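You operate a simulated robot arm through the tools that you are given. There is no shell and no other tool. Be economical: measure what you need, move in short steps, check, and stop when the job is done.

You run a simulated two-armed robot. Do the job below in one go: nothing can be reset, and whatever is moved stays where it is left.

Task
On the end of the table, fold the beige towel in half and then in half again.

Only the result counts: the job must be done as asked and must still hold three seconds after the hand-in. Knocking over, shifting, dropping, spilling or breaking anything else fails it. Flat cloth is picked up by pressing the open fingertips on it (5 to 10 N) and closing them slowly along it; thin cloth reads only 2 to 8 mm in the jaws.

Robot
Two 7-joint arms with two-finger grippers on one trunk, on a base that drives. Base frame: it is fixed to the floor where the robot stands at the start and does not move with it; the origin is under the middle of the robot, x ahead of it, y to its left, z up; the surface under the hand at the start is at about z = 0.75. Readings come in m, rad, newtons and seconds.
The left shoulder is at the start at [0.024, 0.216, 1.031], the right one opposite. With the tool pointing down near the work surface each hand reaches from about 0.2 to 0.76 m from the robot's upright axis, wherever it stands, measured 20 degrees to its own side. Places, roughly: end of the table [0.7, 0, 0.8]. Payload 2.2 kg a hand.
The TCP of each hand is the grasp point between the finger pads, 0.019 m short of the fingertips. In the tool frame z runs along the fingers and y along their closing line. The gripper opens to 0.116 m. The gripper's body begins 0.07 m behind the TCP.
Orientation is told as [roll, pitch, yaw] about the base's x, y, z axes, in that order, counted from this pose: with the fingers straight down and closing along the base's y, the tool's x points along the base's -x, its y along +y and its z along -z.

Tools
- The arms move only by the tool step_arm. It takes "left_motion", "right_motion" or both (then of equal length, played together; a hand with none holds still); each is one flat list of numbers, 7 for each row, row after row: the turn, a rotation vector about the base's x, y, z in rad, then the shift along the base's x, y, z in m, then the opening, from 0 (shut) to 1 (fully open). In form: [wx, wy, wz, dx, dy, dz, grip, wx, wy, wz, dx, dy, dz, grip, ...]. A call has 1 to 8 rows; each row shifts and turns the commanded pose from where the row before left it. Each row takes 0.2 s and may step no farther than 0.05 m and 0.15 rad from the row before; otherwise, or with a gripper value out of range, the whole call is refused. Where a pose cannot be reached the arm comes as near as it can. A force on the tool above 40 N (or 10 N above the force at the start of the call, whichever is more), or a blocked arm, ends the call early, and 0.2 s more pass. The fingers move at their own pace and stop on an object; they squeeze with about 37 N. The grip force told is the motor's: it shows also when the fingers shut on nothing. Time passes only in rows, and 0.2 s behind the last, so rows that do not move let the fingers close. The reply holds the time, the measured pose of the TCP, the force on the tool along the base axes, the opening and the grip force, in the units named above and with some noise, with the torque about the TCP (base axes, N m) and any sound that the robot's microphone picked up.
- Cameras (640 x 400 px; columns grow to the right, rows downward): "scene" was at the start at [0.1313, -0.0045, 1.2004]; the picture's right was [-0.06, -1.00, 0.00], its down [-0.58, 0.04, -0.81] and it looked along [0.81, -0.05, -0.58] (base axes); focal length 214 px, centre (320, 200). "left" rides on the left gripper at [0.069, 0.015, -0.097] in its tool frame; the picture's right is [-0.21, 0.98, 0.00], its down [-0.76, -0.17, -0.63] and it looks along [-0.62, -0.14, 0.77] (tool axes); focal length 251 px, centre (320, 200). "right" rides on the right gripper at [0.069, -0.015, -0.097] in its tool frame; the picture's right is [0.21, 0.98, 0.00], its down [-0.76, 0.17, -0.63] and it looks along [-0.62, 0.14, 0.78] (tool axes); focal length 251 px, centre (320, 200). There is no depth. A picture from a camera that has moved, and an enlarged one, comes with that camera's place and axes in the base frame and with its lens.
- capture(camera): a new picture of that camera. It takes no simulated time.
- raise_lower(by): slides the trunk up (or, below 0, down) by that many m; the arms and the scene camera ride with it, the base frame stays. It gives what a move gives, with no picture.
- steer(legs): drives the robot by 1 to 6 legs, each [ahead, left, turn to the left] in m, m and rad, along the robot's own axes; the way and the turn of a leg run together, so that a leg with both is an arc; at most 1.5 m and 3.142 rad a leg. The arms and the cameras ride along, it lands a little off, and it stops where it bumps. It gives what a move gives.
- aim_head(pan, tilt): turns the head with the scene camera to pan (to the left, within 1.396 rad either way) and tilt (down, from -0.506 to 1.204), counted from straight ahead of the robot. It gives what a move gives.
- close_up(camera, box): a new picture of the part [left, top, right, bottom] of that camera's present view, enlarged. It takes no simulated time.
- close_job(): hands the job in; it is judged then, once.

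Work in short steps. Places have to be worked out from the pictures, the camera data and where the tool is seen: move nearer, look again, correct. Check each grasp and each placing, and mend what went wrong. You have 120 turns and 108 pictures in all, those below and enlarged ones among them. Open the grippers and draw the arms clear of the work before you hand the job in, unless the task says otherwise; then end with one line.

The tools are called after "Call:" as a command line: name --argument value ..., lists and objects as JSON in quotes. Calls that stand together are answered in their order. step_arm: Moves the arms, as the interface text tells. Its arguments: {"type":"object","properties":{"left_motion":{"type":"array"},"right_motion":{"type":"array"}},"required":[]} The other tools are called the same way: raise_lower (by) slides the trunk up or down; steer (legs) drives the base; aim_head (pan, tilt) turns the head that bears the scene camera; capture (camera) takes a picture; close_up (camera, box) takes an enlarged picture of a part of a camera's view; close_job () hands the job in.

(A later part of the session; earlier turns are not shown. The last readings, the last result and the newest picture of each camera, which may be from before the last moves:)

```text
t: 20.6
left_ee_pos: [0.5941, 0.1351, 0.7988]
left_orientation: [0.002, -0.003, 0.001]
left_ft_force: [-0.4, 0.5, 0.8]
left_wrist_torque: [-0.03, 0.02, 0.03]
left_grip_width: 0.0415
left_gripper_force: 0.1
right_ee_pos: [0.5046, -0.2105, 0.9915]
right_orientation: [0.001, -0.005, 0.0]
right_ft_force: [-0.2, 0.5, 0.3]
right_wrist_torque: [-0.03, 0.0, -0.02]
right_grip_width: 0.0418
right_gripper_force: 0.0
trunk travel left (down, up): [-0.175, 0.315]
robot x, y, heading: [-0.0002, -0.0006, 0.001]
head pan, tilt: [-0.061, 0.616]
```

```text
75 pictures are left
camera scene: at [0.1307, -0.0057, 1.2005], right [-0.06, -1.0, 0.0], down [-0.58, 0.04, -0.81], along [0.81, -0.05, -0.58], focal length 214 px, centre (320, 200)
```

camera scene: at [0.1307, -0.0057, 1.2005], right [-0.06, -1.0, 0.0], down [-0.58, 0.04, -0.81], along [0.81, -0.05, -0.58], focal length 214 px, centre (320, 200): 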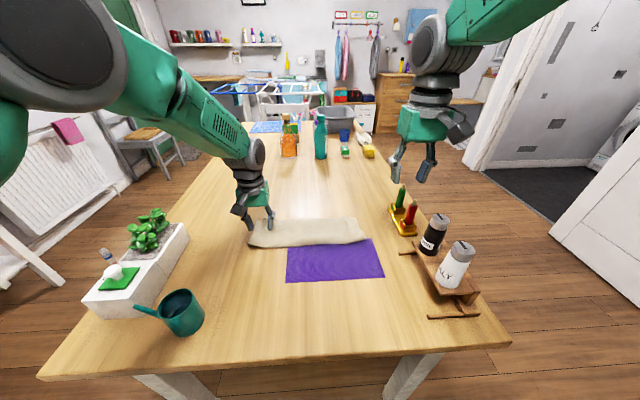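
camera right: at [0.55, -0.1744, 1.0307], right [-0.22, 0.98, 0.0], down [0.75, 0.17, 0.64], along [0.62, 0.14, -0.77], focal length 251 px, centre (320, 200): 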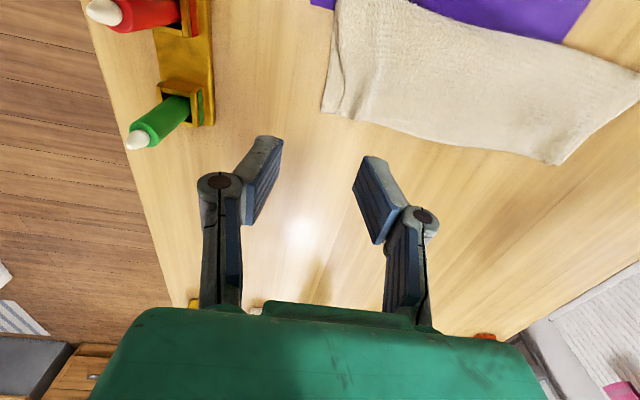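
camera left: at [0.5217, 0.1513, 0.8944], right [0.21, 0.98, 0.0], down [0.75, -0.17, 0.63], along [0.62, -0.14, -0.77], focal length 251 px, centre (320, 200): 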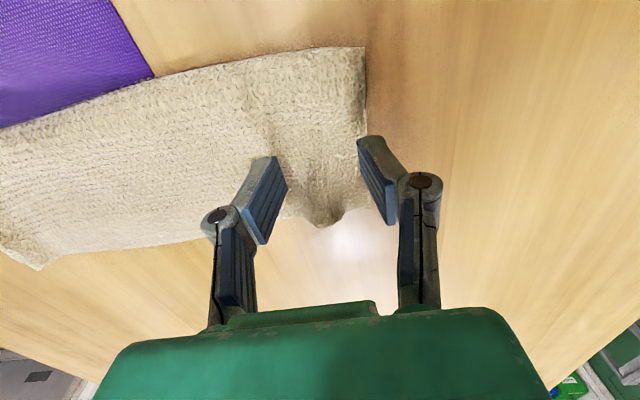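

The end edge is at y≈0.164 and the fingers are placed just inside it. I'm lowering towards contact.

Call:
step_arm --left_motion '[0, 0, 0, 0, -0.003, -0.008, 0.36, 0, 0, 0, 0, 0, -0.006, 0.36, 0, 0, 0, 0, 0, -0.003, 0.36, 0, 0, 0, 0, 0, -0.002, 0.36]'

```text
t: 21.6
left_ee_pos: [0.5953, 0.1326, 0.779]
left_orientation: [-0.001, -0.003, 0.002]
left_ft_force: [-0.3, -0.5, 0.8]
left_wrist_torque: [0.0, 0.02, 0.05]
left_grip_width: 0.0418
left_gripper_force: 0.1
right_ee_pos: [0.5067, -0.2109, 0.9913]
right_orientation: [0.0, -0.003, -0.001]
right_ft_force: [-0.6, 0.7, 0.0]
right_wrist_torque: [0.01, 0.03, 0.01]
right_grip_width: 0.0418
right_gripper_force: 0.0
trunk travel left (down, up): [-0.175, 0.315]
robot x, y, heading: [-0.0012, 0.0016, -0.001]
head pan, tilt: [-0.061, 0.616]
```

Not in contact yet, so I'm going a little lower.

Call:
step_arm --left_motion '[0, 0, 0, 0, 0, -0.002, 0.36, 0, 0, 0, 0, 0, -0.002, 0.36]'

```text
t: 22.2
left_ee_pos: [0.5948, 0.1327, 0.7764]
left_orientation: [0.001, -0.003, -0.001]
left_ft_force: [-1.6, -0.1, 5.7]
left_wrist_torque: [0.0, 0.05, -0.04]
left_grip_width: 0.0417
left_gripper_force: 0.1
right_ee_pos: [0.5054, -0.2113, 0.9926]
right_orientation: [0.001, -0.002, 0.002]
right_ft_force: [-0.2, 0.3, -0.5]
right_wrist_torque: [-0.01, -0.01, -0.05]
right_grip_width: 0.0418
right_gripper_force: 0.1
trunk travel left (down, up): [-0.175, 0.315]
robot x, y, heading: [0.0005, 0.0003, 0.002]
head pan, tilt: [-0.061, 0.616]
```

Contact at 5.7 N. I'm pressing about 1 mm more to engage both layers and closing slowly.

Call:
step_arm --left_motion '[0, 0, 0, 0, 0, -0.0015, 0.36, 0, 0, 0, 0, 0, 0, 0.3, 0, 0, 0, 0, 0, 0, 0.24, 0, 0, 0, 0, 0, 0, 0.18, 0, 0, 0, 0, 0, 0, 0.12, 0, 0, 0, 0, 0, 0, 0.06, 0, 0, 0, 0, 0, 0, 0, 0, 0, 0, 0, 0, 0, 0]'

Call:
capture --camera "left"

Call:
close_up --camera "scene" --box '[220, 180, 400, 292]'

```text
t: 24.0
left_ee_pos: [0.594, 0.1315, 0.7745]
left_orientation: [-0.001, -0.003, -0.001]
left_ft_force: [0.3, -0.3, 11.3]
left_wrist_torque: [0.05, 0.04, -0.02]
left_grip_width: 0.0059
left_gripper_force: 34.2
right_ee_pos: [0.5059, -0.2111, 0.9926]
right_orientation: [0.001, -0.004, 0.0]
right_ft_force: [0.8, -0.8, 0.3]
right_wrist_torque: [-0.01, 0.02, 0.02]
right_grip_width: 0.0415
right_gripper_force: 0.1
trunk travel left (down, up): [-0.175, 0.315]
robot x, y, heading: [-0.0031, -0.0014, -0.001]
head pan, tilt: [-0.061, 0.616]
```

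```text
74 pictures are left
camera left: at [0.5227, 0.1484, 0.8712], right [0.21, 0.98, 0.0], down [0.75, -0.17, 0.64], along [0.62, -0.14, -0.77], focal length 251 px, centre (320, 200)
```

left: 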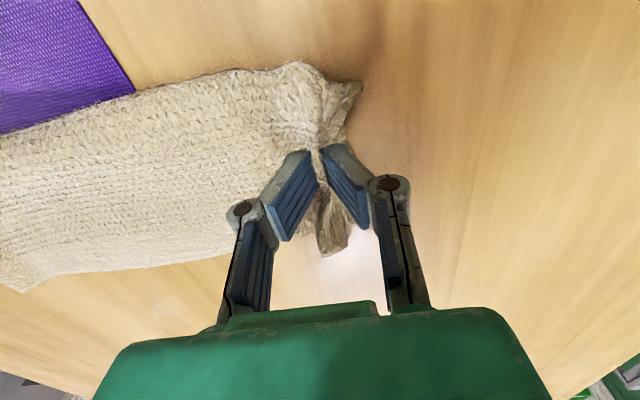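

```text
3.56 times, centred on (310, 236) of scene
camera zoom: at [0.1299, -0.0058, 1.2007], right [-0.06, -1.0, 0.0], down [-0.58, 0.04, -0.81], along [0.81, -0.05, -0.58], focal length 763 px, centre (356, 72)
```

zoom: 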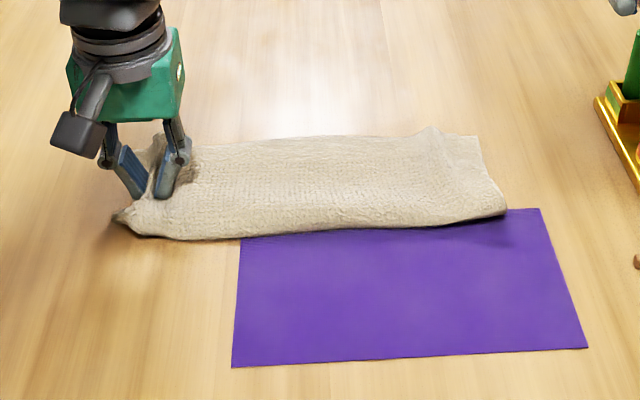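

The reading of 5.9 mm leaves it unclear whether both layers are held. I'm lifting 4 cm to see.

Call:
step_arm --left_motion '[0, 0, 0, 0, -0.003, 0.015, 0, 0, 0, 0, 0, -0.005, 0.02, 0]'

Call:
capture --camera "left"

Call:
close_up --camera "scene" --box '[220, 180, 400, 292]'

```text
t: 24.6
left_ee_pos: [0.5939, 0.1249, 0.8098]
left_orientation: [0.003, -0.001, 0.001]
left_ft_force: [0.5, -0.7, -0.8]
left_wrist_torque: [0.04, 0.01, -0.02]
left_grip_width: 0.0058
left_gripper_force: 34.2
right_ee_pos: [0.5063, -0.2117, 0.9901]
right_orientation: [0.001, -0.002, -0.001]
right_ft_force: [0.4, -0.3, 0.6]
right_wrist_torque: [0.03, -0.04, 0.0]
right_grip_width: 0.0419
right_gripper_force: 0.1
trunk travel left (down, up): [-0.175, 0.315]
robot x, y, heading: [-0.0003, -0.0022, -0.003]
head pan, tilt: [-0.061, 0.616]
```

```text
72 pictures are left
camera left: at [0.523, 0.1417, 0.9061], right [0.21, 0.98, 0.0], down [0.76, -0.17, 0.63], along [0.62, -0.13, -0.77], focal length 251 px, centre (320, 200)
```

left: 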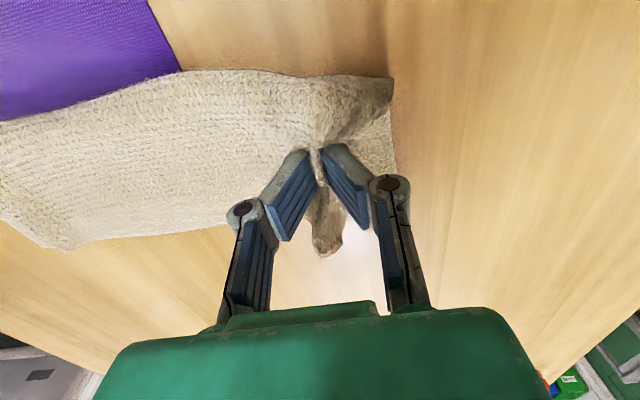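

```text
3.56 times, centred on (310, 236) of scene
camera zoom: at [0.1308, -0.0054, 1.2005], right [-0.06, -1.0, 0.0], down [-0.58, 0.04, -0.81], along [0.81, -0.05, -0.58], focal length 763 px, centre (356, 72)
```

zoom: 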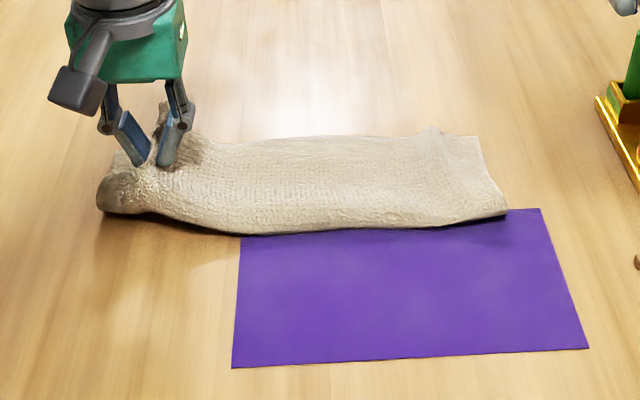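

Only the top layer is held. I'll fold the layers over one after the other instead: top-left half first, then the exposed bottom-left half, which gives the same quarter fold. First I'm setting it back down and releasing.

Call:
step_arm --left_motion '[0, 0, 0, 0, 0.005, -0.018, 0, 0, 0, 0, 0, 0.003, -0.012, 0, 0, 0, 0, 0, 0, 0, 0.12, 0, 0, 0, 0, 0, 0, 0.24, 0, 0, 0, 0, 0, 0, 0.36, 0, 0, 0, 0, 0, 0.03, 0.36, 0, 0, 0, 0, 0, 0.04, 0.36, 0, 0, 0, 0, 0, 0.04, 0.36]'

Call:
capture --camera "scene"

Call:
capture --camera "left"

```text
t: 26.4
left_ee_pos: [0.5938, 0.1328, 0.8934]
left_orientation: [0.0, -0.002, 0.0]
left_ft_force: [-0.6, 0.2, -0.4]
left_wrist_torque: [0.0, -0.05, 0.03]
left_grip_width: 0.0418
left_gripper_force: 0.1
right_ee_pos: [0.5069, -0.2108, 0.9935]
right_orientation: [0.0, -0.004, 0.001]
right_ft_force: [-0.5, 0.1, 0.2]
right_wrist_torque: [0.02, -0.01, -0.03]
right_grip_width: 0.0419
right_gripper_force: 0.1
trunk travel left (down, up): [-0.175, 0.315]
robot x, y, heading: [0.0054, 0.001, 0.002]
head pan, tilt: [-0.061, 0.616]
```

```text
70 pictures are left
camera scene: at [0.1304, -0.0054, 1.2006], right [-0.06, -1.0, 0.0], down [-0.58, 0.04, -0.81], along [0.81, -0.05, -0.58], focal length 214 px, centre (320, 200)
```

scene: 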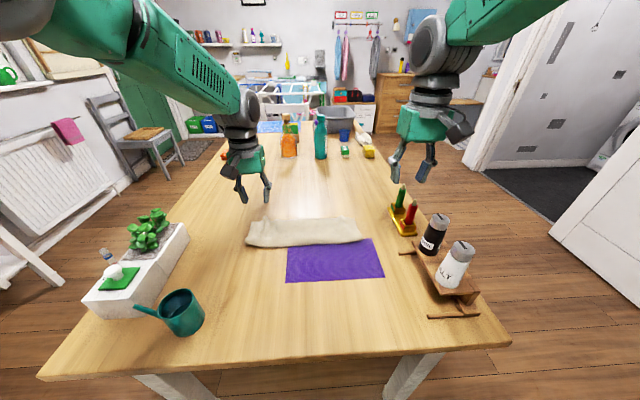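

```text
69 pictures are left
camera left: at [0.5225, 0.1486, 0.9886], right [0.21, 0.98, 0.0], down [0.76, -0.17, 0.63], along [0.62, -0.14, -0.77], focal length 251 px, centre (320, 200)
```

left: 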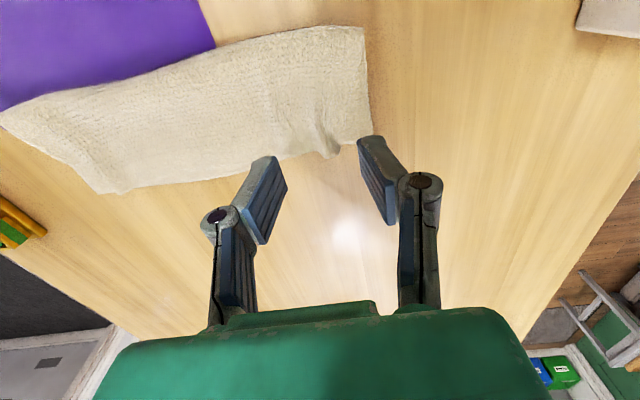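

The towel is back in place. I'm driving the robot 0.12 m to its right so the left arm can span both ends of the strip.

Call:
steer --legs '[[0, -0.12, 0]]'

Call:
capture --camera "scene"

```text
t: 27.6
left_ee_pos: [0.5967, 0.0508, 0.885]
left_orientation: [-0.031, 0.002, 0.006]
left_ft_force: [-1.1, 3.0, -0.1]
left_wrist_torque: [-0.27, 0.05, -0.01]
left_grip_width: 0.0417
left_gripper_force: 0.1
right_ee_pos: [0.5087, -0.2895, 0.9975]
right_orientation: [-0.033, -0.005, 0.006]
right_ft_force: [1.3, 4.6, 0.4]
right_wrist_torque: [-0.29, 0.08, -0.03]
right_grip_width: 0.0417
right_gripper_force: 0.1
trunk travel left (down, up): [-0.175, 0.315]
robot x, y, heading: [-0.0006, -0.1078, -0.003]
head pan, tilt: [-0.061, 0.616]
```

```text
68 pictures are left
camera scene: at [0.1339, -0.0746, 1.1994], right [-0.06, -1.0, 0.03], down [-0.58, 0.01, -0.81], along [0.81, -0.07, -0.58], focal length 214 px, centre (320, 200)
```

scene: 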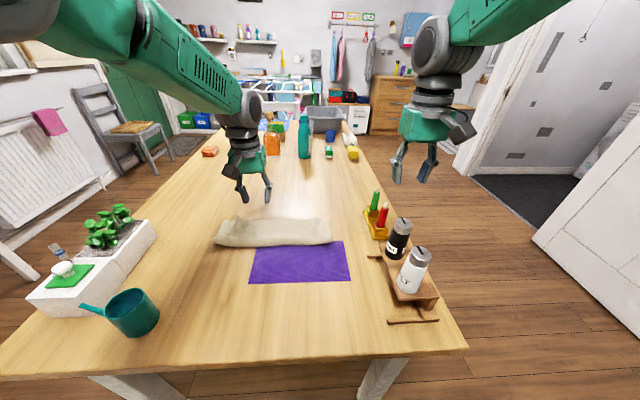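

The robot is still swaying after the drive. I'm letting it settle with idle rows.

Call:
step_arm --left_motion '[0, 0, 0, 0, 0, 0, 0.36, 0, 0, 0, 0, 0, 0, 0.36, 0, 0, 0, 0, 0, 0, 0.36, 0, 0, 0, 0, 0, 0, 0.36]'

Call:
capture --camera "scene"

Call:
capture --camera "left"

```text
t: 28.6
left_ee_pos: [0.5916, 0.0072, 0.8942]
left_orientation: [0.017, -0.005, 0.001]
left_ft_force: [-0.2, -0.5, -0.1]
left_wrist_torque: [0.05, 0.03, 0.04]
left_grip_width: 0.0417
left_gripper_force: 0.1
right_ee_pos: [0.5044, -0.3376, 0.9899]
right_orientation: [0.014, -0.009, 0.001]
right_ft_force: [0.2, -1.1, -0.2]
right_wrist_torque: [0.1, -0.03, 0.0]
right_grip_width: 0.0418
right_gripper_force: 0.0
trunk travel left (down, up): [-0.175, 0.315]
robot x, y, heading: [-0.0028, -0.1115, -0.004]
head pan, tilt: [-0.061, 0.616]
```

```text
67 pictures are left
camera scene: at [0.1322, -0.1182, 1.2003], right [-0.06, -1.0, 0.0], down [-0.58, 0.04, -0.81], along [0.81, -0.05, -0.58], focal length 214 px, centre (320, 200)
```

scene: 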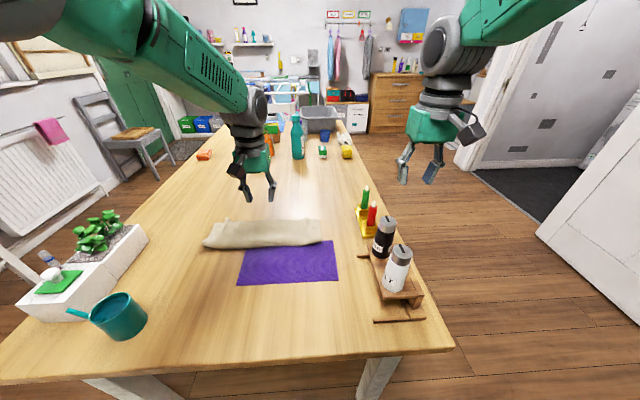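

```text
66 pictures are left
camera left: at [0.5209, 0.0221, 0.9913], right [0.21, 0.98, 0.02], down [0.75, -0.17, 0.63], along [0.62, -0.12, -0.77], focal length 251 px, centre (320, 200)
```

left: 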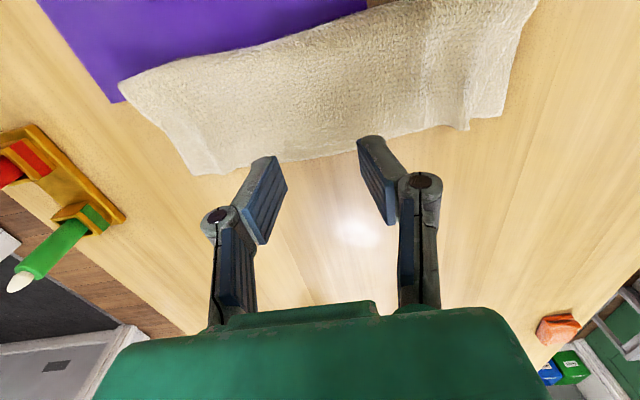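

The robot has settled. I'm moving the left hand back over the strip's left end, just above the cloth.

Call:
step_arm --left_motion '[0, 0, 0, 0.001, 0.025, 0, 0.36, 0, 0, 0, 0.001, 0.025, 0, 0.36, 0, 0, 0, 0.001, 0.025, -0.025, 0.36, 0, 0, 0, 0.001, 0.025, -0.03, 0.36, 0, 0, 0, 0.001, 0.025, -0.035, 0.36, 0, 0, 0, 0, 0, 0, 0.36]'

Call:
capture --camera "left"

```text
t: 30.2
left_ee_pos: [0.5924, 0.1459, 0.8105]
left_orientation: [0.011, -0.008, 0.007]
left_ft_force: [-0.6, -0.3, 0.4]
left_wrist_torque: [0.05, -0.01, 0.02]
left_grip_width: 0.0417
left_gripper_force: 0.1
right_ee_pos: [0.4994, -0.3251, 0.9937]
right_orientation: [0.007, -0.013, 0.008]
right_ft_force: [-0.9, -0.4, -0.1]
right_wrist_torque: [0.08, -0.01, -0.01]
right_grip_width: 0.0416
right_gripper_force: 0.0
trunk travel left (down, up): [-0.175, 0.315]
robot x, y, heading: [-0.0035, -0.1039, 0.0]
head pan, tilt: [-0.061, 0.616]
stopped in row 6 (left hand): the arm was blocked; the commanded pose is now the measured one
```

```text
65 pictures are left
camera left: at [0.5211, 0.1611, 0.9059], right [0.21, 0.98, 0.01], down [0.75, -0.17, 0.64], along [0.63, -0.12, -0.77], focal length 251 px, centre (320, 200)
```

left: 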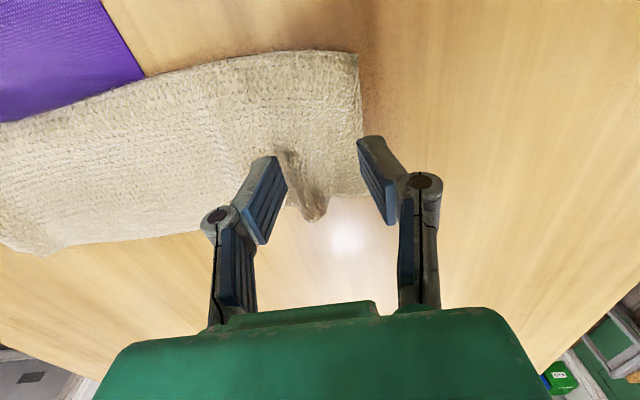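

"Blocked" appears to come from leftover sway, since the right hand drifted too. I'm letting it settle once more.

Call:
step_arm --left_motion '[0, 0, 0, 0, 0, 0, 0.36, 0, 0, 0, 0, 0, 0, 0.36, 0, 0, 0, 0, 0, 0, 0.36, 0, 0, 0, 0, 0, 0, 0.36, 0, 0, 0, 0, 0, 0, 0.36]'

```text
t: 31.4
left_ee_pos: [0.5945, 0.1598, 0.8065]
left_orientation: [-0.001, -0.007, 0.01]
left_ft_force: [-0.5, 0.2, -0.5]
left_wrist_torque: [-0.01, -0.02, 0.02]
left_grip_width: 0.0419
left_gripper_force: 0.1
right_ee_pos: [0.5001, -0.3085, 0.9954]
right_orientation: [-0.003, -0.012, 0.01]
right_ft_force: [0.6, 0.5, 0.5]
right_wrist_torque: [-0.03, 0.01, 0.02]
right_grip_width: 0.0418
right_gripper_force: 0.0
trunk travel left (down, up): [-0.175, 0.315]
robot x, y, heading: [-0.0012, -0.1012, -0.001]
head pan, tilt: [-0.061, 0.616]
```

It's still drifting slowly, so I'm waiting another second to see if it stops.

Call:
step_arm --left_motion '[0, 0, 0, 0, 0, 0, 0.36, 0, 0, 0, 0, 0, 0, 0.36, 0, 0, 0, 0, 0, 0, 0.36, 0, 0, 0, 0, 0, 0, 0.36, 0, 0, 0, 0, 0, 0, 0.36, 0, 0, 0, 0, 0, 0, 0.36]'

Call:
capture --camera "scene"

```text
t: 32.8
left_ee_pos: [0.5942, 0.14, 0.8111]
left_orientation: [0.019, -0.008, 0.006]
left_ft_force: [0.4, 0.1, -0.4]
left_wrist_torque: [0.06, 0.0, 0.0]
left_grip_width: 0.0416
left_gripper_force: 0.1
right_ee_pos: [0.5008, -0.3314, 0.9921]
right_orientation: [0.014, -0.011, 0.008]
right_ft_force: [-0.8, 0.3, 0.2]
right_wrist_torque: [0.04, 0.02, 0.02]
right_grip_width: 0.042
right_gripper_force: 0.1
trunk travel left (down, up): [-0.175, 0.315]
robot x, y, heading: [0.0013, -0.1061, 0.005]
head pan, tilt: [-0.061, 0.616]
```

```text
64 pictures are left
camera scene: at [0.1317, -0.1251, 1.2003], right [-0.06, -1.0, -0.01], down [-0.58, 0.04, -0.81], along [0.81, -0.04, -0.58], focal length 214 px, centre (320, 200)
```

scene: 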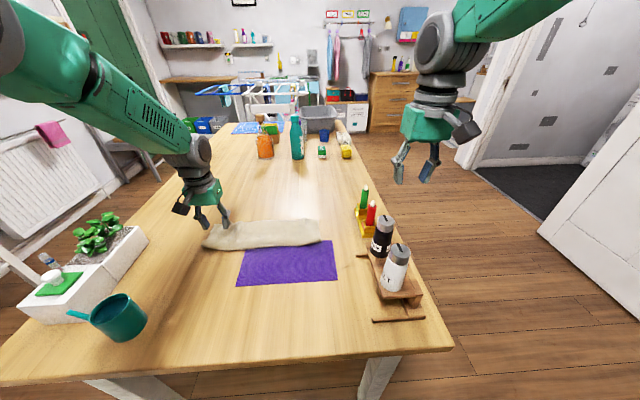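

The trunk is rocking sideways slowly with light damping. I'm waiting longer.

Call:
step_arm --left_motion '[0, 0, 0, 0, 0, 0, 0.36, 0, 0, 0, 0, 0, 0, 0.36, 0, 0, 0, 0, 0, 0, 0.36, 0, 0, 0, 0, 0, 0, 0.36, 0, 0, 0, 0, 0, 0, 0.36, 0, 0, 0, 0, 0, 0, 0.36, 0, 0, 0, 0, 0, 0, 0.36, 0, 0, 0, 0, 0, 0, 0.36]'

Call:
step_arm --left_motion '[0, 0, 0, 0, 0, 0, 0.36, 0, 0, 0, 0, 0, 0, 0.36, 0, 0, 0, 0, 0, 0, 0.36, 0, 0, 0, 0, 0, 0, 0.36, 0, 0, 0, 0, 0, 0, 0.36, 0, 0, 0, 0, 0, 0, 0.36, 0, 0, 0, 0, 0, 0, 0.36, 0, 0, 0, 0, 0, 0, 0.36]'

Call:
step_arm --left_motion '[0, 0, 0, 0, 0, 0, 0.36, 0, 0, 0, 0, 0, 0, 0.36, 0, 0, 0, 0, 0, 0, 0.36, 0, 0, 0, 0, 0, 0, 0.36, 0, 0, 0, 0, 0, 0, 0.36, 0, 0, 0, 0, 0, 0, 0.36, 0, 0, 0, 0, 0, 0, 0.36, 0, 0, 0, 0, 0, 0, 0.36]'

```text
t: 34.6
left_ee_pos: [0.5942, 0.1512, 0.8079]
left_orientation: [0.009, -0.008, 0.009]
left_ft_force: [-1.6, -0.4, 0.1]
left_wrist_torque: [0.04, 0.04, 0.01]
left_grip_width: 0.0417
left_gripper_force: 0.0
right_ee_pos: [0.5007, -0.3208, 0.994]
right_orientation: [0.004, -0.011, 0.008]
right_ft_force: [-0.8, -0.6, 0.2]
right_wrist_torque: [0.03, 0.0, 0.02]
right_grip_width: 0.0418
right_gripper_force: 0.1
trunk travel left (down, up): [-0.175, 0.315]
robot x, y, heading: [0.0006, -0.1031, 0.002]
head pan, tilt: [-0.061, 0.616]
```

```text
t: 36.4
left_ee_pos: [0.593, 0.159, 0.8053]
left_orientation: [0.003, -0.008, 0.008]
left_ft_force: [0.9, 1.0, 0.2]
left_wrist_torque: [-0.04, -0.01, 0.0]
left_grip_width: 0.0419
left_gripper_force: 0.1
right_ee_pos: [0.5, -0.311, 0.9959]
right_orientation: [-0.001, -0.012, 0.009]
right_ft_force: [0.9, 0.9, -0.7]
right_wrist_torque: [-0.04, -0.03, -0.03]
right_grip_width: 0.0419
right_gripper_force: 0.0
trunk travel left (down, up): [-0.175, 0.315]
robot x, y, heading: [-0.0008, -0.1035, 0.003]
head pan, tilt: [-0.061, 0.616]
```

```text
t: 38.2
left_ee_pos: [0.5939, 0.1567, 0.807]
left_orientation: [0.005, -0.006, 0.008]
left_ft_force: [-0.3, 1.0, -0.6]
left_wrist_torque: [-0.01, -0.02, -0.01]
left_grip_width: 0.042
left_gripper_force: 0.0
right_ee_pos: [0.5007, -0.3133, 0.9946]
right_orientation: [-0.002, -0.011, 0.009]
right_ft_force: [-0.3, -0.2, -0.2]
right_wrist_torque: [-0.04, -0.03, -0.03]
right_grip_width: 0.0417
right_gripper_force: 0.1
trunk travel left (down, up): [-0.175, 0.315]
robot x, y, heading: [0.0008, -0.103, 0.001]
head pan, tilt: [-0.061, 0.616]
```

The rocking has nearly settled. I'm moving to the pinch spot at (0.597,0.131) and lowering to just above the cloth.

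Call:
step_arm --left_motion '[0, 0, 0, 0.002, -0.013, -0.005, 0.36, 0, 0, 0, 0.001, -0.012, -0.01, 0.36, 0, 0, 0, 0, 0, -0.006, 0.36, 0, 0, 0, 0, 0, 0, 0.36, 0, 0, 0, 0, 0, 0, 0.36]'

Call:
capture --camera "left"

```text
t: 39.4
left_ee_pos: [0.5979, 0.1308, 0.7865]
left_orientation: [0.004, -0.008, 0.009]
left_ft_force: [0.8, -1.2, -0.3]
left_wrist_torque: [0.0, -0.02, 0.01]
left_grip_width: 0.0417
left_gripper_force: 0.1
right_ee_pos: [0.5002, -0.3139, 0.9948]
right_orientation: [0.001, -0.011, 0.008]
right_ft_force: [0.4, -0.4, -0.3]
right_wrist_torque: [-0.01, 0.01, -0.02]
right_grip_width: 0.0419
right_gripper_force: 0.1
trunk travel left (down, up): [-0.175, 0.315]
robot x, y, heading: [0.0002, -0.1041, 0.004]
head pan, tilt: [-0.061, 0.616]
```

```text
63 pictures are left
camera left: at [0.5252, 0.146, 0.8818], right [0.21, 0.98, 0.01], down [0.75, -0.16, 0.64], along [0.62, -0.13, -0.77], focal length 251 px, centre (320, 200)
```

left: 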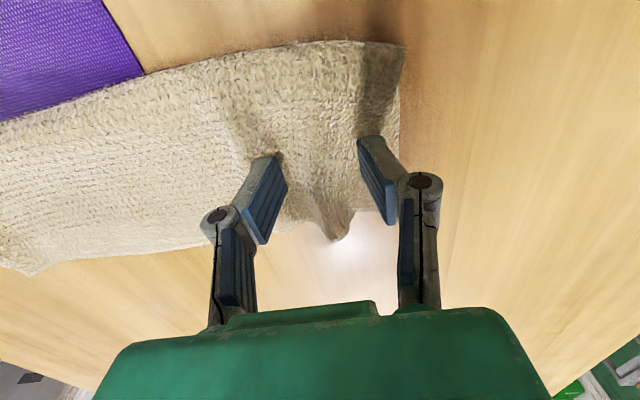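

The fingers sit over the end with the edge just outside. I'm going down to contact.

Call:
step_arm --left_motion '[0, 0, 0, 0, 0, -0.006, 0.36, 0, 0, 0, 0, 0, -0.003, 0.36, 0, 0, 0, 0, 0, -0.001, 0.36]'

```text
t: 40.2
left_ee_pos: [0.5952, 0.1304, 0.777]
left_orientation: [0.006, -0.01, 0.009]
left_ft_force: [-0.6, -0.8, 5.7]
left_wrist_torque: [-0.02, 0.02, -0.01]
left_grip_width: 0.0419
left_gripper_force: 0.1
right_ee_pos: [0.5002, -0.3148, 0.9955]
right_orientation: [-0.001, -0.013, 0.008]
right_ft_force: [0.2, 0.5, -0.2]
right_wrist_torque: [0.0, -0.01, -0.02]
right_grip_width: 0.0417
right_gripper_force: 0.1
trunk travel left (down, up): [-0.175, 0.315]
robot x, y, heading: [-0.0048, -0.1036, 0.005]
head pan, tilt: [-0.061, 0.616]
```

Contact at 5.7 N. I'm pressing a bit more to favour catching both layers, then closing slowly.

Call:
step_arm --left_motion '[0, 0, 0, 0, 0, -0.0025, 0.36, 0, 0, 0, 0, 0, 0, 0.3, 0, 0, 0, 0, 0, 0, 0.24, 0, 0, 0, 0, 0, 0, 0.18, 0, 0, 0, 0, 0, 0, 0.12, 0, 0, 0, 0, 0, 0, 0.06, 0, 0, 0, 0, 0, 0, 0, 0, 0, 0, 0, 0, 0, 0]'

Call:
step_arm --left_motion '[0, 0, 0, 0, -0.003, 0.015, 0, 0, 0, 0, 0, -0.005, 0.02, 0]'

Call:
capture --camera "left"

Call:
capture --camera "scene"

```text
t: 42.0
left_ee_pos: [0.597, 0.1283, 0.7751]
left_orientation: [0.005, -0.007, 0.009]
left_ft_force: [1.7, -2.4, 18.4]
left_wrist_torque: [-0.05, -0.07, -0.03]
left_grip_width: 0.0089
left_gripper_force: 36.0
right_ee_pos: [0.4998, -0.3167, 0.9946]
right_orientation: [0.002, -0.013, 0.009]
right_ft_force: [-0.3, -0.4, -0.7]
right_wrist_torque: [0.02, 0.0, 0.01]
right_grip_width: 0.0419
right_gripper_force: 0.1
trunk travel left (down, up): [-0.175, 0.315]
robot x, y, heading: [-0.0036, -0.1025, -0.003]
head pan, tilt: [-0.061, 0.616]
```

```text
t: 42.6
left_ee_pos: [0.5952, 0.1214, 0.8094]
left_orientation: [0.006, -0.006, 0.008]
left_ft_force: [0.4, 0.0, 0.3]
left_wrist_torque: [0.05, 0.0, -0.02]
left_grip_width: 0.0088
left_gripper_force: 36.5
right_ee_pos: [0.4994, -0.3155, 0.995]
right_orientation: [0.001, -0.013, 0.007]
right_ft_force: [-0.2, 0.2, 0.4]
right_wrist_torque: [0.01, 0.02, 0.04]
right_grip_width: 0.0417
right_gripper_force: 0.1
trunk travel left (down, up): [-0.175, 0.315]
robot x, y, heading: [0.0008, -0.1032, 0.0]
head pan, tilt: [-0.061, 0.616]
```

```text
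62 pictures are left
camera left: at [0.5246, 0.1376, 0.9053], right [0.21, 0.98, 0.01], down [0.75, -0.16, 0.64], along [0.62, -0.13, -0.77], focal length 251 px, centre (320, 200)
```

left: 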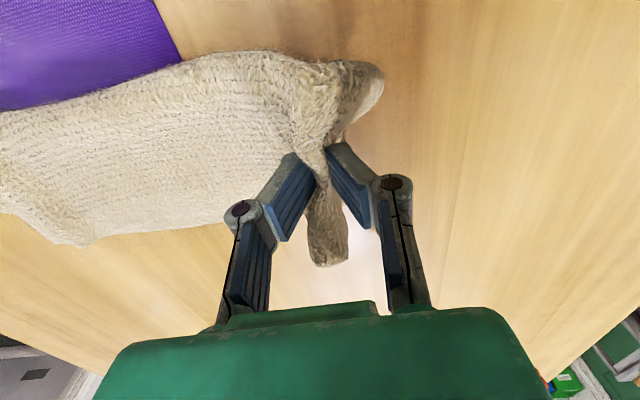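

```text
61 pictures are left
camera scene: at [0.131, -0.1076, 1.2005], right [-0.06, -1.0, 0.0], down [-0.58, 0.03, -0.81], along [0.81, -0.05, -0.58], focal length 214 px, centre (320, 200)
```

scene: 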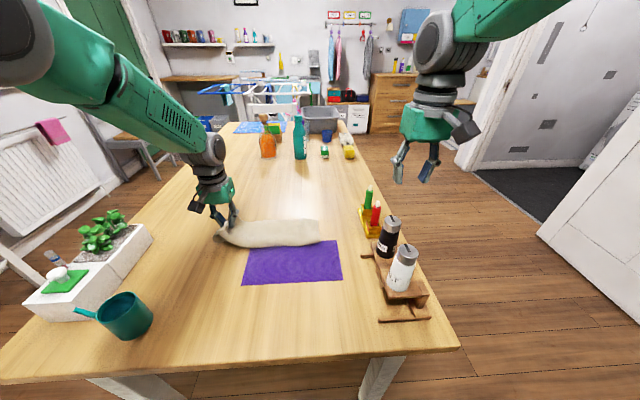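

The reading is 8.8 mm and no layer is left on the table, so both layers are held. I'm carrying the end up and over to the right, the first part of the arc.

Call:
step_arm --left_motion '[0, 0, 0, 0, -0.018, 0.036, 0, 0, 0, 0, 0, -0.03, 0.03, 0, 0, 0, 0, 0, -0.038, 0.018, 0, 0, 0, 0, 0, -0.038, 0.004, 0]'

Call:
close_up --camera "scene" --box '[170, 150, 410, 300]'

Call:
capture --camera "left"

```text
t: 43.6
left_ee_pos: [0.5952, -0.003, 0.8959]
left_orientation: [0.008, -0.007, 0.009]
left_ft_force: [0.2, -0.4, -0.2]
left_wrist_torque: [0.03, -0.03, 0.01]
left_grip_width: 0.0088
left_gripper_force: 36.2
right_ee_pos: [0.5006, -0.3174, 0.9942]
right_orientation: [0.004, -0.011, 0.01]
right_ft_force: [0.1, -0.7, 0.1]
right_wrist_torque: [0.02, 0.0, 0.01]
right_grip_width: 0.042
right_gripper_force: 0.1
trunk travel left (down, up): [-0.175, 0.315]
robot x, y, heading: [-0.0004, -0.1029, 0.008]
head pan, tilt: [-0.061, 0.616]
```

```text
2.67 times, centred on (290, 225) of scene
camera zoom: at [0.1318, -0.1102, 1.2004], right [-0.06, -1.0, 0.0], down [-0.58, 0.04, -0.81], along [0.81, -0.05, -0.58], focal length 572 px, centre (400, 133)
```

zoom: 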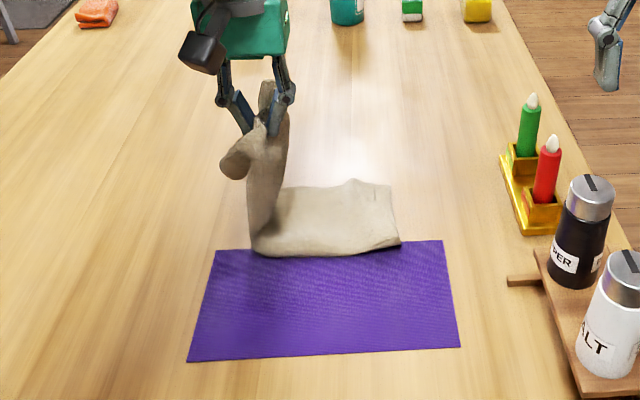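

```text
59 pictures are left
camera left: at [0.5241, 0.0119, 0.9918], right [0.21, 0.98, 0.01], down [0.75, -0.16, 0.64], along [0.62, -0.12, -0.77], focal length 251 px, centre (320, 200)
```

left: 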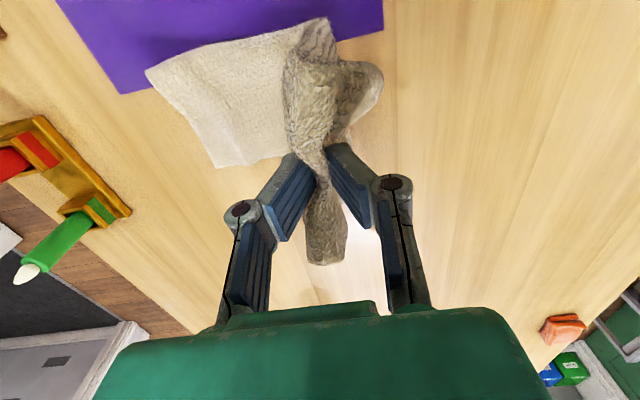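

Both layers hang together and the right half is flat. I'm continuing the arc down towards the right end (y≈−0.135).

Call:
step_arm --left_motion '[0, 0, 0, 0, -0.038, -0.009, 0, 0, 0, 0, 0, -0.034, -0.023, 0, 0, 0, 0, 0, -0.025, -0.032, 0, 0, 0, 0, 0, -0.014, -0.028, 0]'

Call:
close_up --camera "scene" --box '[170, 150, 410, 300]'

Call:
capture --camera "left"

```text
t: 44.6
left_ee_pos: [0.5968, -0.111, 0.8053]
left_orientation: [0.003, -0.005, 0.014]
left_ft_force: [0.0, -0.5, 0.2]
left_wrist_torque: [0.05, -0.01, 0.0]
left_grip_width: 0.0089
left_gripper_force: 36.3
right_ee_pos: [0.5002, -0.3155, 0.9944]
right_orientation: [0.0, -0.013, 0.008]
right_ft_force: [0.3, -0.5, -0.6]
right_wrist_torque: [0.0, 0.0, -0.01]
right_grip_width: 0.0415
right_gripper_force: 0.0
trunk travel left (down, up): [-0.175, 0.315]
robot x, y, heading: [-0.0021, -0.1062, 0.0]
head pan, tilt: [-0.061, 0.616]
```

```text
2.67 times, centred on (290, 225) of scene
camera zoom: at [0.1325, -0.1092, 1.2003], right [-0.06, -1.0, 0.0], down [-0.58, 0.04, -0.81], along [0.81, -0.05, -0.58], focal length 572 px, centre (400, 133)
```

zoom: 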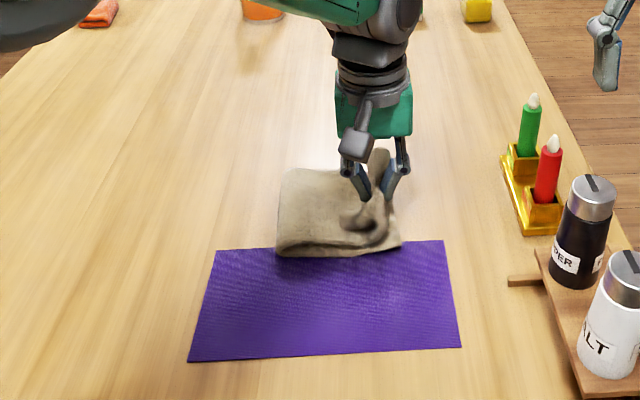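

```text
57 pictures are left
camera left: at [0.5255, -0.0964, 0.9008], right [0.2, 0.98, 0.0], down [0.76, -0.16, 0.64], along [0.62, -0.12, -0.77], focal length 251 px, centre (320, 200)
```

left: 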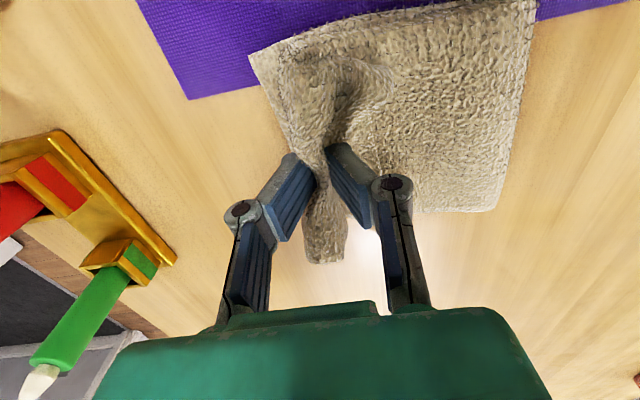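

Nicely aligned: the carried end is within about 5 mm of the right end. I'm lowering, then opening slowly to spread the pinch.

Call:
step_arm --left_motion '[0, 0, 0, 0, -0.004, -0.01, 0, 0, 0, 0, 0, -0.001, -0.007, 0, 0, 0, 0, 0, 0, -0.003, 0, 0, 0, 0, 0, 0, 0, 0.1, 0, 0, 0, 0, 0, 0, 0.2, 0, 0, 0, 0, 0, 0, 0.3, 0, 0, 0, 0, 0, 0, 0.4]'

Call:
capture --camera "left"

Call:
close_up --camera "scene" --box '[170, 150, 410, 300]'

```text
t: 46.2
left_ee_pos: [0.5953, -0.118, 0.7841]
left_orientation: [0.007, -0.007, 0.007]
left_ft_force: [0.2, -0.2, 2.4]
left_wrist_torque: [0.06, 0.03, 0.03]
left_grip_width: 0.053
left_gripper_force: 0.0
right_ee_pos: [0.5004, -0.3158, 0.9942]
right_orientation: [0.001, -0.013, 0.01]
right_ft_force: [0.8, 0.4, 0.1]
right_wrist_torque: [0.01, -0.02, 0.02]
right_grip_width: 0.0416
right_gripper_force: 0.1
trunk travel left (down, up): [-0.175, 0.315]
robot x, y, heading: [-0.0019, -0.0992, 0.001]
head pan, tilt: [-0.061, 0.616]
```

```text
56 pictures are left
camera left: at [0.5237, -0.1034, 0.8801], right [0.21, 0.98, 0.01], down [0.75, -0.16, 0.64], along [0.62, -0.13, -0.77], focal length 251 px, centre (320, 200)
```

left: 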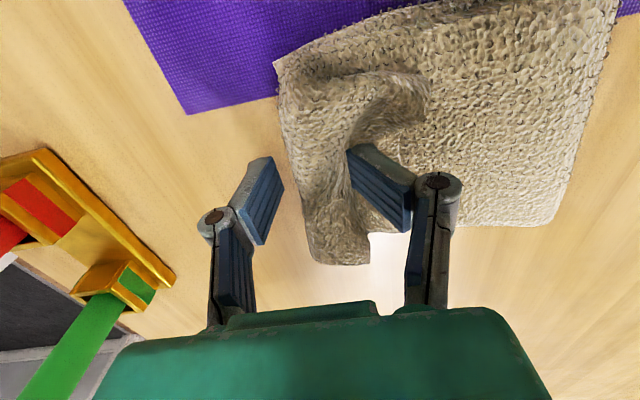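

```text
2.67 times, centred on (290, 225) of scene
camera zoom: at [0.1314, -0.1097, 1.2004], right [-0.06, -1.0, 0.0], down [-0.58, 0.04, -0.81], along [0.81, -0.05, -0.58], focal length 572 px, centre (400, 133)
```

zoom: 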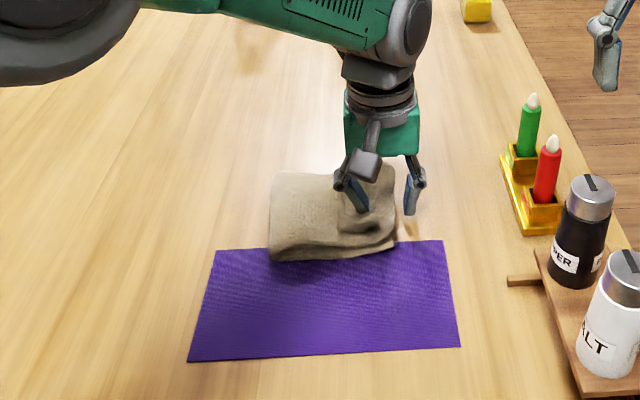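

Released. I'm lifting the left hand straight up and inspecting.

Call:
step_arm --left_motion '[0, 0, 0, 0, 0, 0.025, 0.4, 0, 0, 0, 0, 0, 0.04, 0.4, 0, 0, 0, 0, 0.015, 0.045, 0.4, 0, 0, 0, 0, 0.03, 0.03, 0.4, 0, 0, 0, 0, 0.04, 0.02, 0.4]'

Call:
capture --camera "left"

Call:
close_up --camera "scene" --box '[220, 180, 380, 280]'

```text
t: 47.4
left_ee_pos: [0.5953, -0.0327, 0.9436]
left_orientation: [0.004, -0.008, 0.007]
left_ft_force: [-0.4, 0.6, -0.1]
left_wrist_torque: [-0.03, 0.02, 0.02]
left_grip_width: 0.0463
left_gripper_force: 0.2
right_ee_pos: [0.4998, -0.3138, 0.995]
right_orientation: [0.001, -0.012, 0.009]
right_ft_force: [-0.4, 0.0, 0.9]
right_wrist_torque: [-0.04, -0.03, -0.01]
right_grip_width: 0.0417
right_gripper_force: 0.1
trunk travel left (down, up): [-0.175, 0.315]
robot x, y, heading: [0.0014, -0.1054, -0.006]
head pan, tilt: [-0.061, 0.616]
```

```text
54 pictures are left
camera left: at [0.5238, -0.0175, 1.0404], right [0.21, 0.98, 0.01], down [0.75, -0.16, 0.64], along [0.62, -0.13, -0.77], focal length 251 px, centre (320, 200)
```

left: 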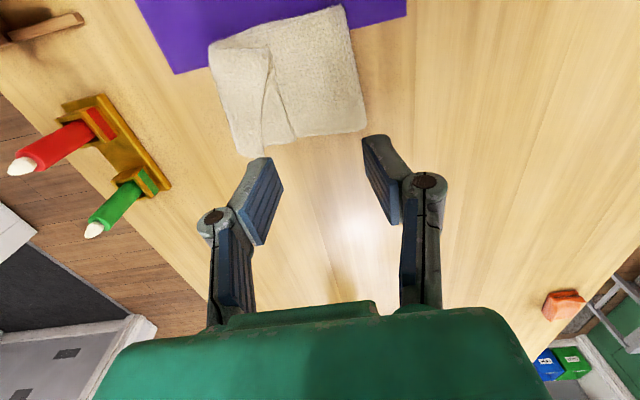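

```text
4.00 times, centred on (300, 230) of scene
camera zoom: at [0.1315, -0.1067, 1.2004], right [-0.06, -1.0, 0.0], down [-0.58, 0.03, -0.81], along [0.81, -0.05, -0.58], focal length 858 px, centre (400, 80)
```

zoom: 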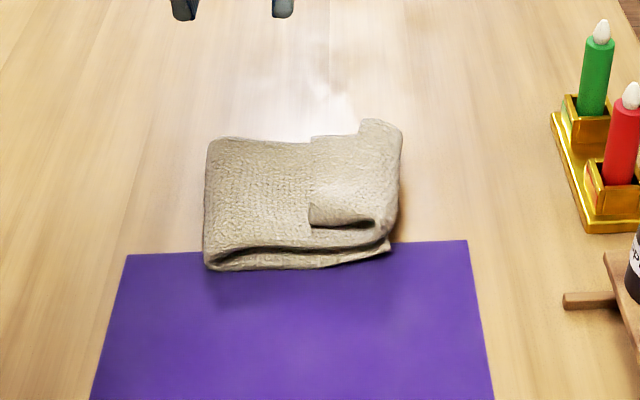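

The quarter fold is made, but a pinch pleat remains near the right end. I'm looking closer.

Call:
close_up --camera "left" --box '[180, 0, 400, 170]'

Call:
close_up --camera "right" --box '[200, 0, 640, 280]'

```text
2.35 times, centred on (290, 85) of left
camera zoom: at [0.5238, -0.0175, 1.0404], right [0.21, 0.98, 0.01], down [0.75, -0.16, 0.64], along [0.62, -0.13, -0.77], focal length 592 px, centre (391, 471)
```

zoom: 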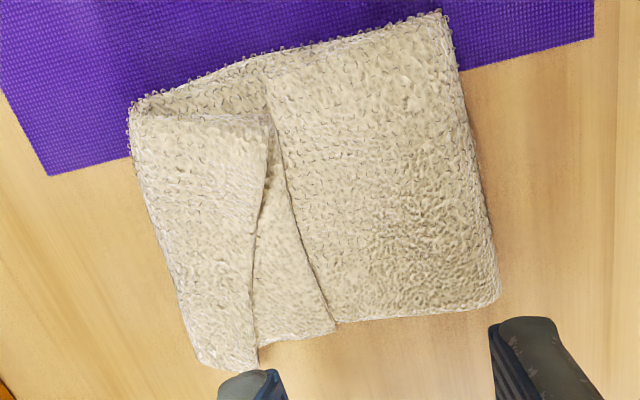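

```text
1.43 times, centred on (420, 140) of right
camera zoom: at [0.43, -0.3298, 1.0897], right [-0.22, 0.97, 0.0], down [0.75, 0.17, 0.64], along [0.63, 0.14, -0.77], focal length 359 px, centre (177, 286)
```

zoom: 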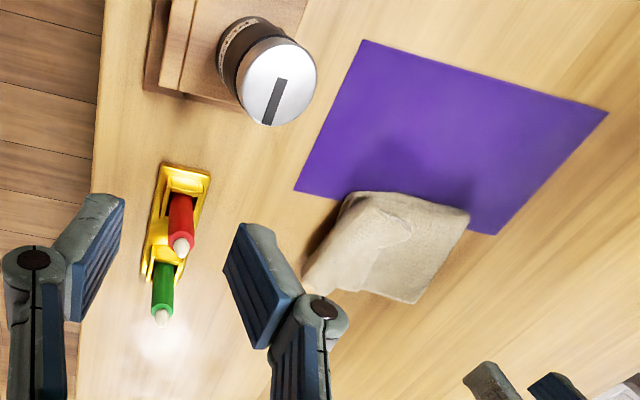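

The leftover pleat is the pinch ridge flopped over at y≈−0.07 to −0.11. I'll reverse the pinch: set the part-open fingertips on both sides of it, press lightly, and open to spread it flat.

Call:
step_arm --left_motion '[0, 0, 0, 0, -0.02, -0.04, 0.47, 0, 0, 0, 0, -0.02, -0.04, 0.47, 0, 0, 0, 0, -0.015, -0.04, 0.47, 0, 0, 0, 0, 0, -0.01, 0.47, 0, 0, 0, 0, 0, 0, 0.47]'

Call:
capture --camera "left"

```text
t: 48.6
left_ee_pos: [0.5981, -0.0841, 0.8166]
left_orientation: [0.001, -0.009, 0.016]
left_ft_force: [0.2, -0.2, -0.2]
left_wrist_torque: [-0.02, 0.01, -0.02]
left_grip_width: 0.0543
left_gripper_force: 0.1
right_ee_pos: [0.5017, -0.3155, 0.9951]
right_orientation: [0.002, -0.012, 0.01]
right_ft_force: [-0.3, 0.6, 0.0]
right_wrist_torque: [0.0, 0.0, 0.01]
right_grip_width: 0.0417
right_gripper_force: 0.0
trunk travel left (down, up): [-0.175, 0.315]
robot x, y, heading: [0.0013, -0.1035, -0.001]
head pan, tilt: [-0.061, 0.616]
```

```text
50 pictures are left
camera left: at [0.5257, -0.0691, 0.9128], right [0.2, 0.98, 0.0], down [0.75, -0.15, 0.64], along [0.63, -0.13, -0.77], focal length 251 px, centre (320, 200)
```

left: 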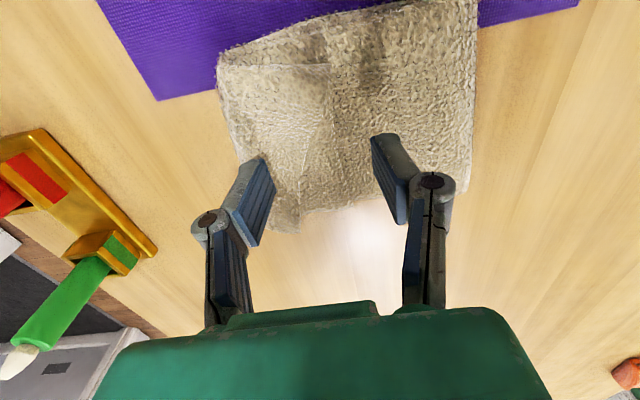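

The fingers straddle the pleat as wanted. I'm shifting 4 mm inwards and lowering to contact.

Call:
step_arm --left_motion '[0, 0, 0, 0, 0.004, -0.012, 0.47, 0, 0, 0, 0, 0, -0.008, 0.47, 0, 0, 0, 0, 0, -0.006, 0.47, 0, 0, 0, 0, 0, -0.004, 0.47]'

```text
t: 49.6
left_ee_pos: [0.596, -0.0832, 0.7869]
left_orientation: [0.005, -0.008, 0.012]
left_ft_force: [-1.0, -0.3, 4.9]
left_wrist_torque: [-0.12, 0.04, -0.02]
left_grip_width: 0.0556
left_gripper_force: 0.5
right_ee_pos: [0.5008, -0.3153, 0.9954]
right_orientation: [0.002, -0.015, 0.009]
right_ft_force: [-0.2, -0.1, -0.1]
right_wrist_torque: [0.01, 0.02, 0.0]
right_grip_width: 0.0417
right_gripper_force: 0.0
trunk travel left (down, up): [-0.175, 0.315]
robot x, y, heading: [0.0048, -0.1029, 0.002]
head pan, tilt: [-0.061, 0.616]
```

Contact at 5 N. I'm pressing slightly more and spreading the fingers slowly.

Call:
step_arm --left_motion '[0, 0, 0, 0, 0, -0.003, 0.5, 0, 0, 0, 0, 0, -0.001, 0.55, 0, 0, 0, 0, 0, -0.001, 0.6, 0, 0, 0, 0, 0, 0, 0.65, 0, 0, 0, 0, 0, 0, 0.7, 0, 0, 0, 0, 0, 0, 0.75]'

Call:
capture --camera "left"

```text
t: 51.0
left_ee_pos: [0.5971, -0.0832, 0.7777]
left_orientation: [0.005, -0.006, 0.012]
left_ft_force: [0.0, -1.9, 2.6]
left_wrist_torque: [0.09, 0.05, -0.01]
left_grip_width: 0.0889
left_gripper_force: 0.1
right_ee_pos: [0.5005, -0.3154, 0.9948]
right_orientation: [0.003, -0.013, 0.009]
right_ft_force: [-0.8, 0.1, 0.5]
right_wrist_torque: [-0.02, 0.01, 0.01]
right_grip_width: 0.0418
right_gripper_force: 0.0
trunk travel left (down, up): [-0.175, 0.315]
robot x, y, heading: [0.0017, -0.1037, -0.002]
head pan, tilt: [-0.061, 0.616]
```

```text
49 pictures are left
camera left: at [0.525, -0.0678, 0.8746], right [0.2, 0.98, 0.01], down [0.76, -0.16, 0.64], along [0.62, -0.12, -0.77], focal length 251 px, centre (320, 200)
```

left: 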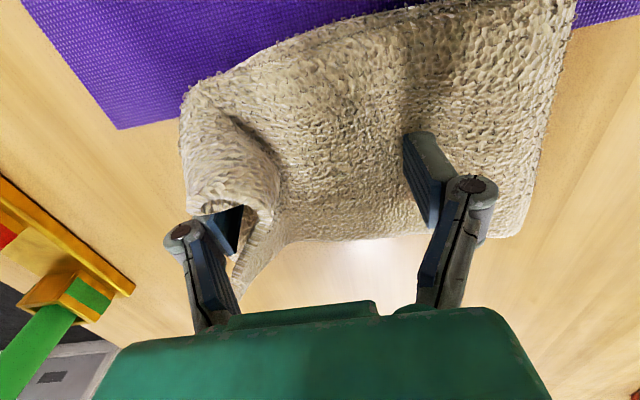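

The outer finger has cloth bunched at its near side. I'm lifting straight up and inspecting.

Call:
step_arm --left_motion '[0, 0, 0, 0, 0, 0.015, 0.75, 0, 0, 0, 0, 0, 0.03, 0.75, 0, 0, 0, 0, 0, 0.04, 0.75, 0, 0, 0, 0, 0.02, 0.04, 0.75, 0, 0, 0, 0, 0.03, 0.03, 0.75]'

Call:
close_up --camera "left" --box '[160, 0, 420, 170]'

Call:
close_up --camera "scene" --box '[220, 180, 380, 280]'

```text
t: 52.2
left_ee_pos: [0.5969, -0.0361, 0.9362]
left_orientation: [0.005, -0.008, 0.006]
left_ft_force: [0.1, 0.7, -0.8]
left_wrist_torque: [-0.03, -0.01, 0.0]
left_grip_width: 0.0873
left_gripper_force: 0.0
right_ee_pos: [0.5003, -0.3149, 0.9962]
right_orientation: [-0.001, -0.011, 0.008]
right_ft_force: [-0.4, 0.6, -0.5]
right_wrist_torque: [0.0, -0.01, 0.0]
right_grip_width: 0.042
right_gripper_force: 0.1
trunk travel left (down, up): [-0.175, 0.315]
robot x, y, heading: [0.0011, -0.1011, -0.002]
head pan, tilt: [-0.061, 0.616]
```

```text
2.35 times, centred on (290, 85) of left
camera zoom: at [0.5243, -0.0211, 1.0318], right [0.21, 0.98, 0.01], down [0.75, -0.17, 0.64], along [0.62, -0.13, -0.77], focal length 592 px, centre (391, 471)
```

zoom: 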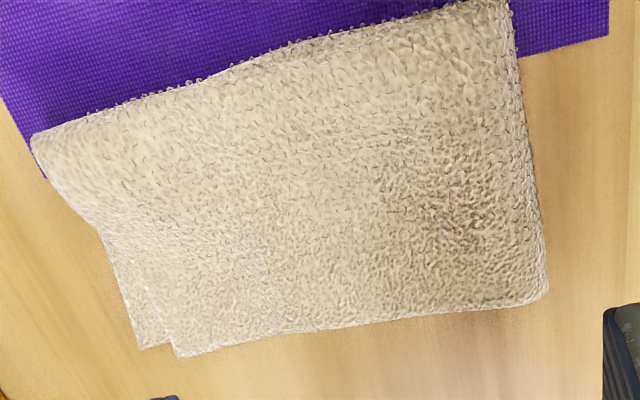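

```text
4.00 times, centred on (300, 230) of scene
camera zoom: at [0.1313, -0.1077, 1.2004], right [-0.06, -1.0, 0.0], down [-0.58, 0.03, -0.81], along [0.81, -0.05, -0.58], focal length 858 px, centre (400, 80)
```

zoom: 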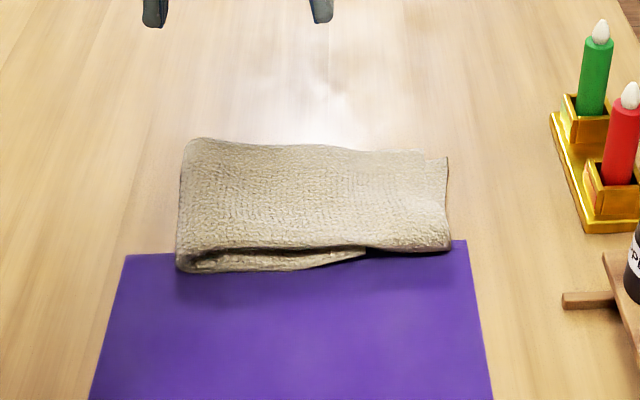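

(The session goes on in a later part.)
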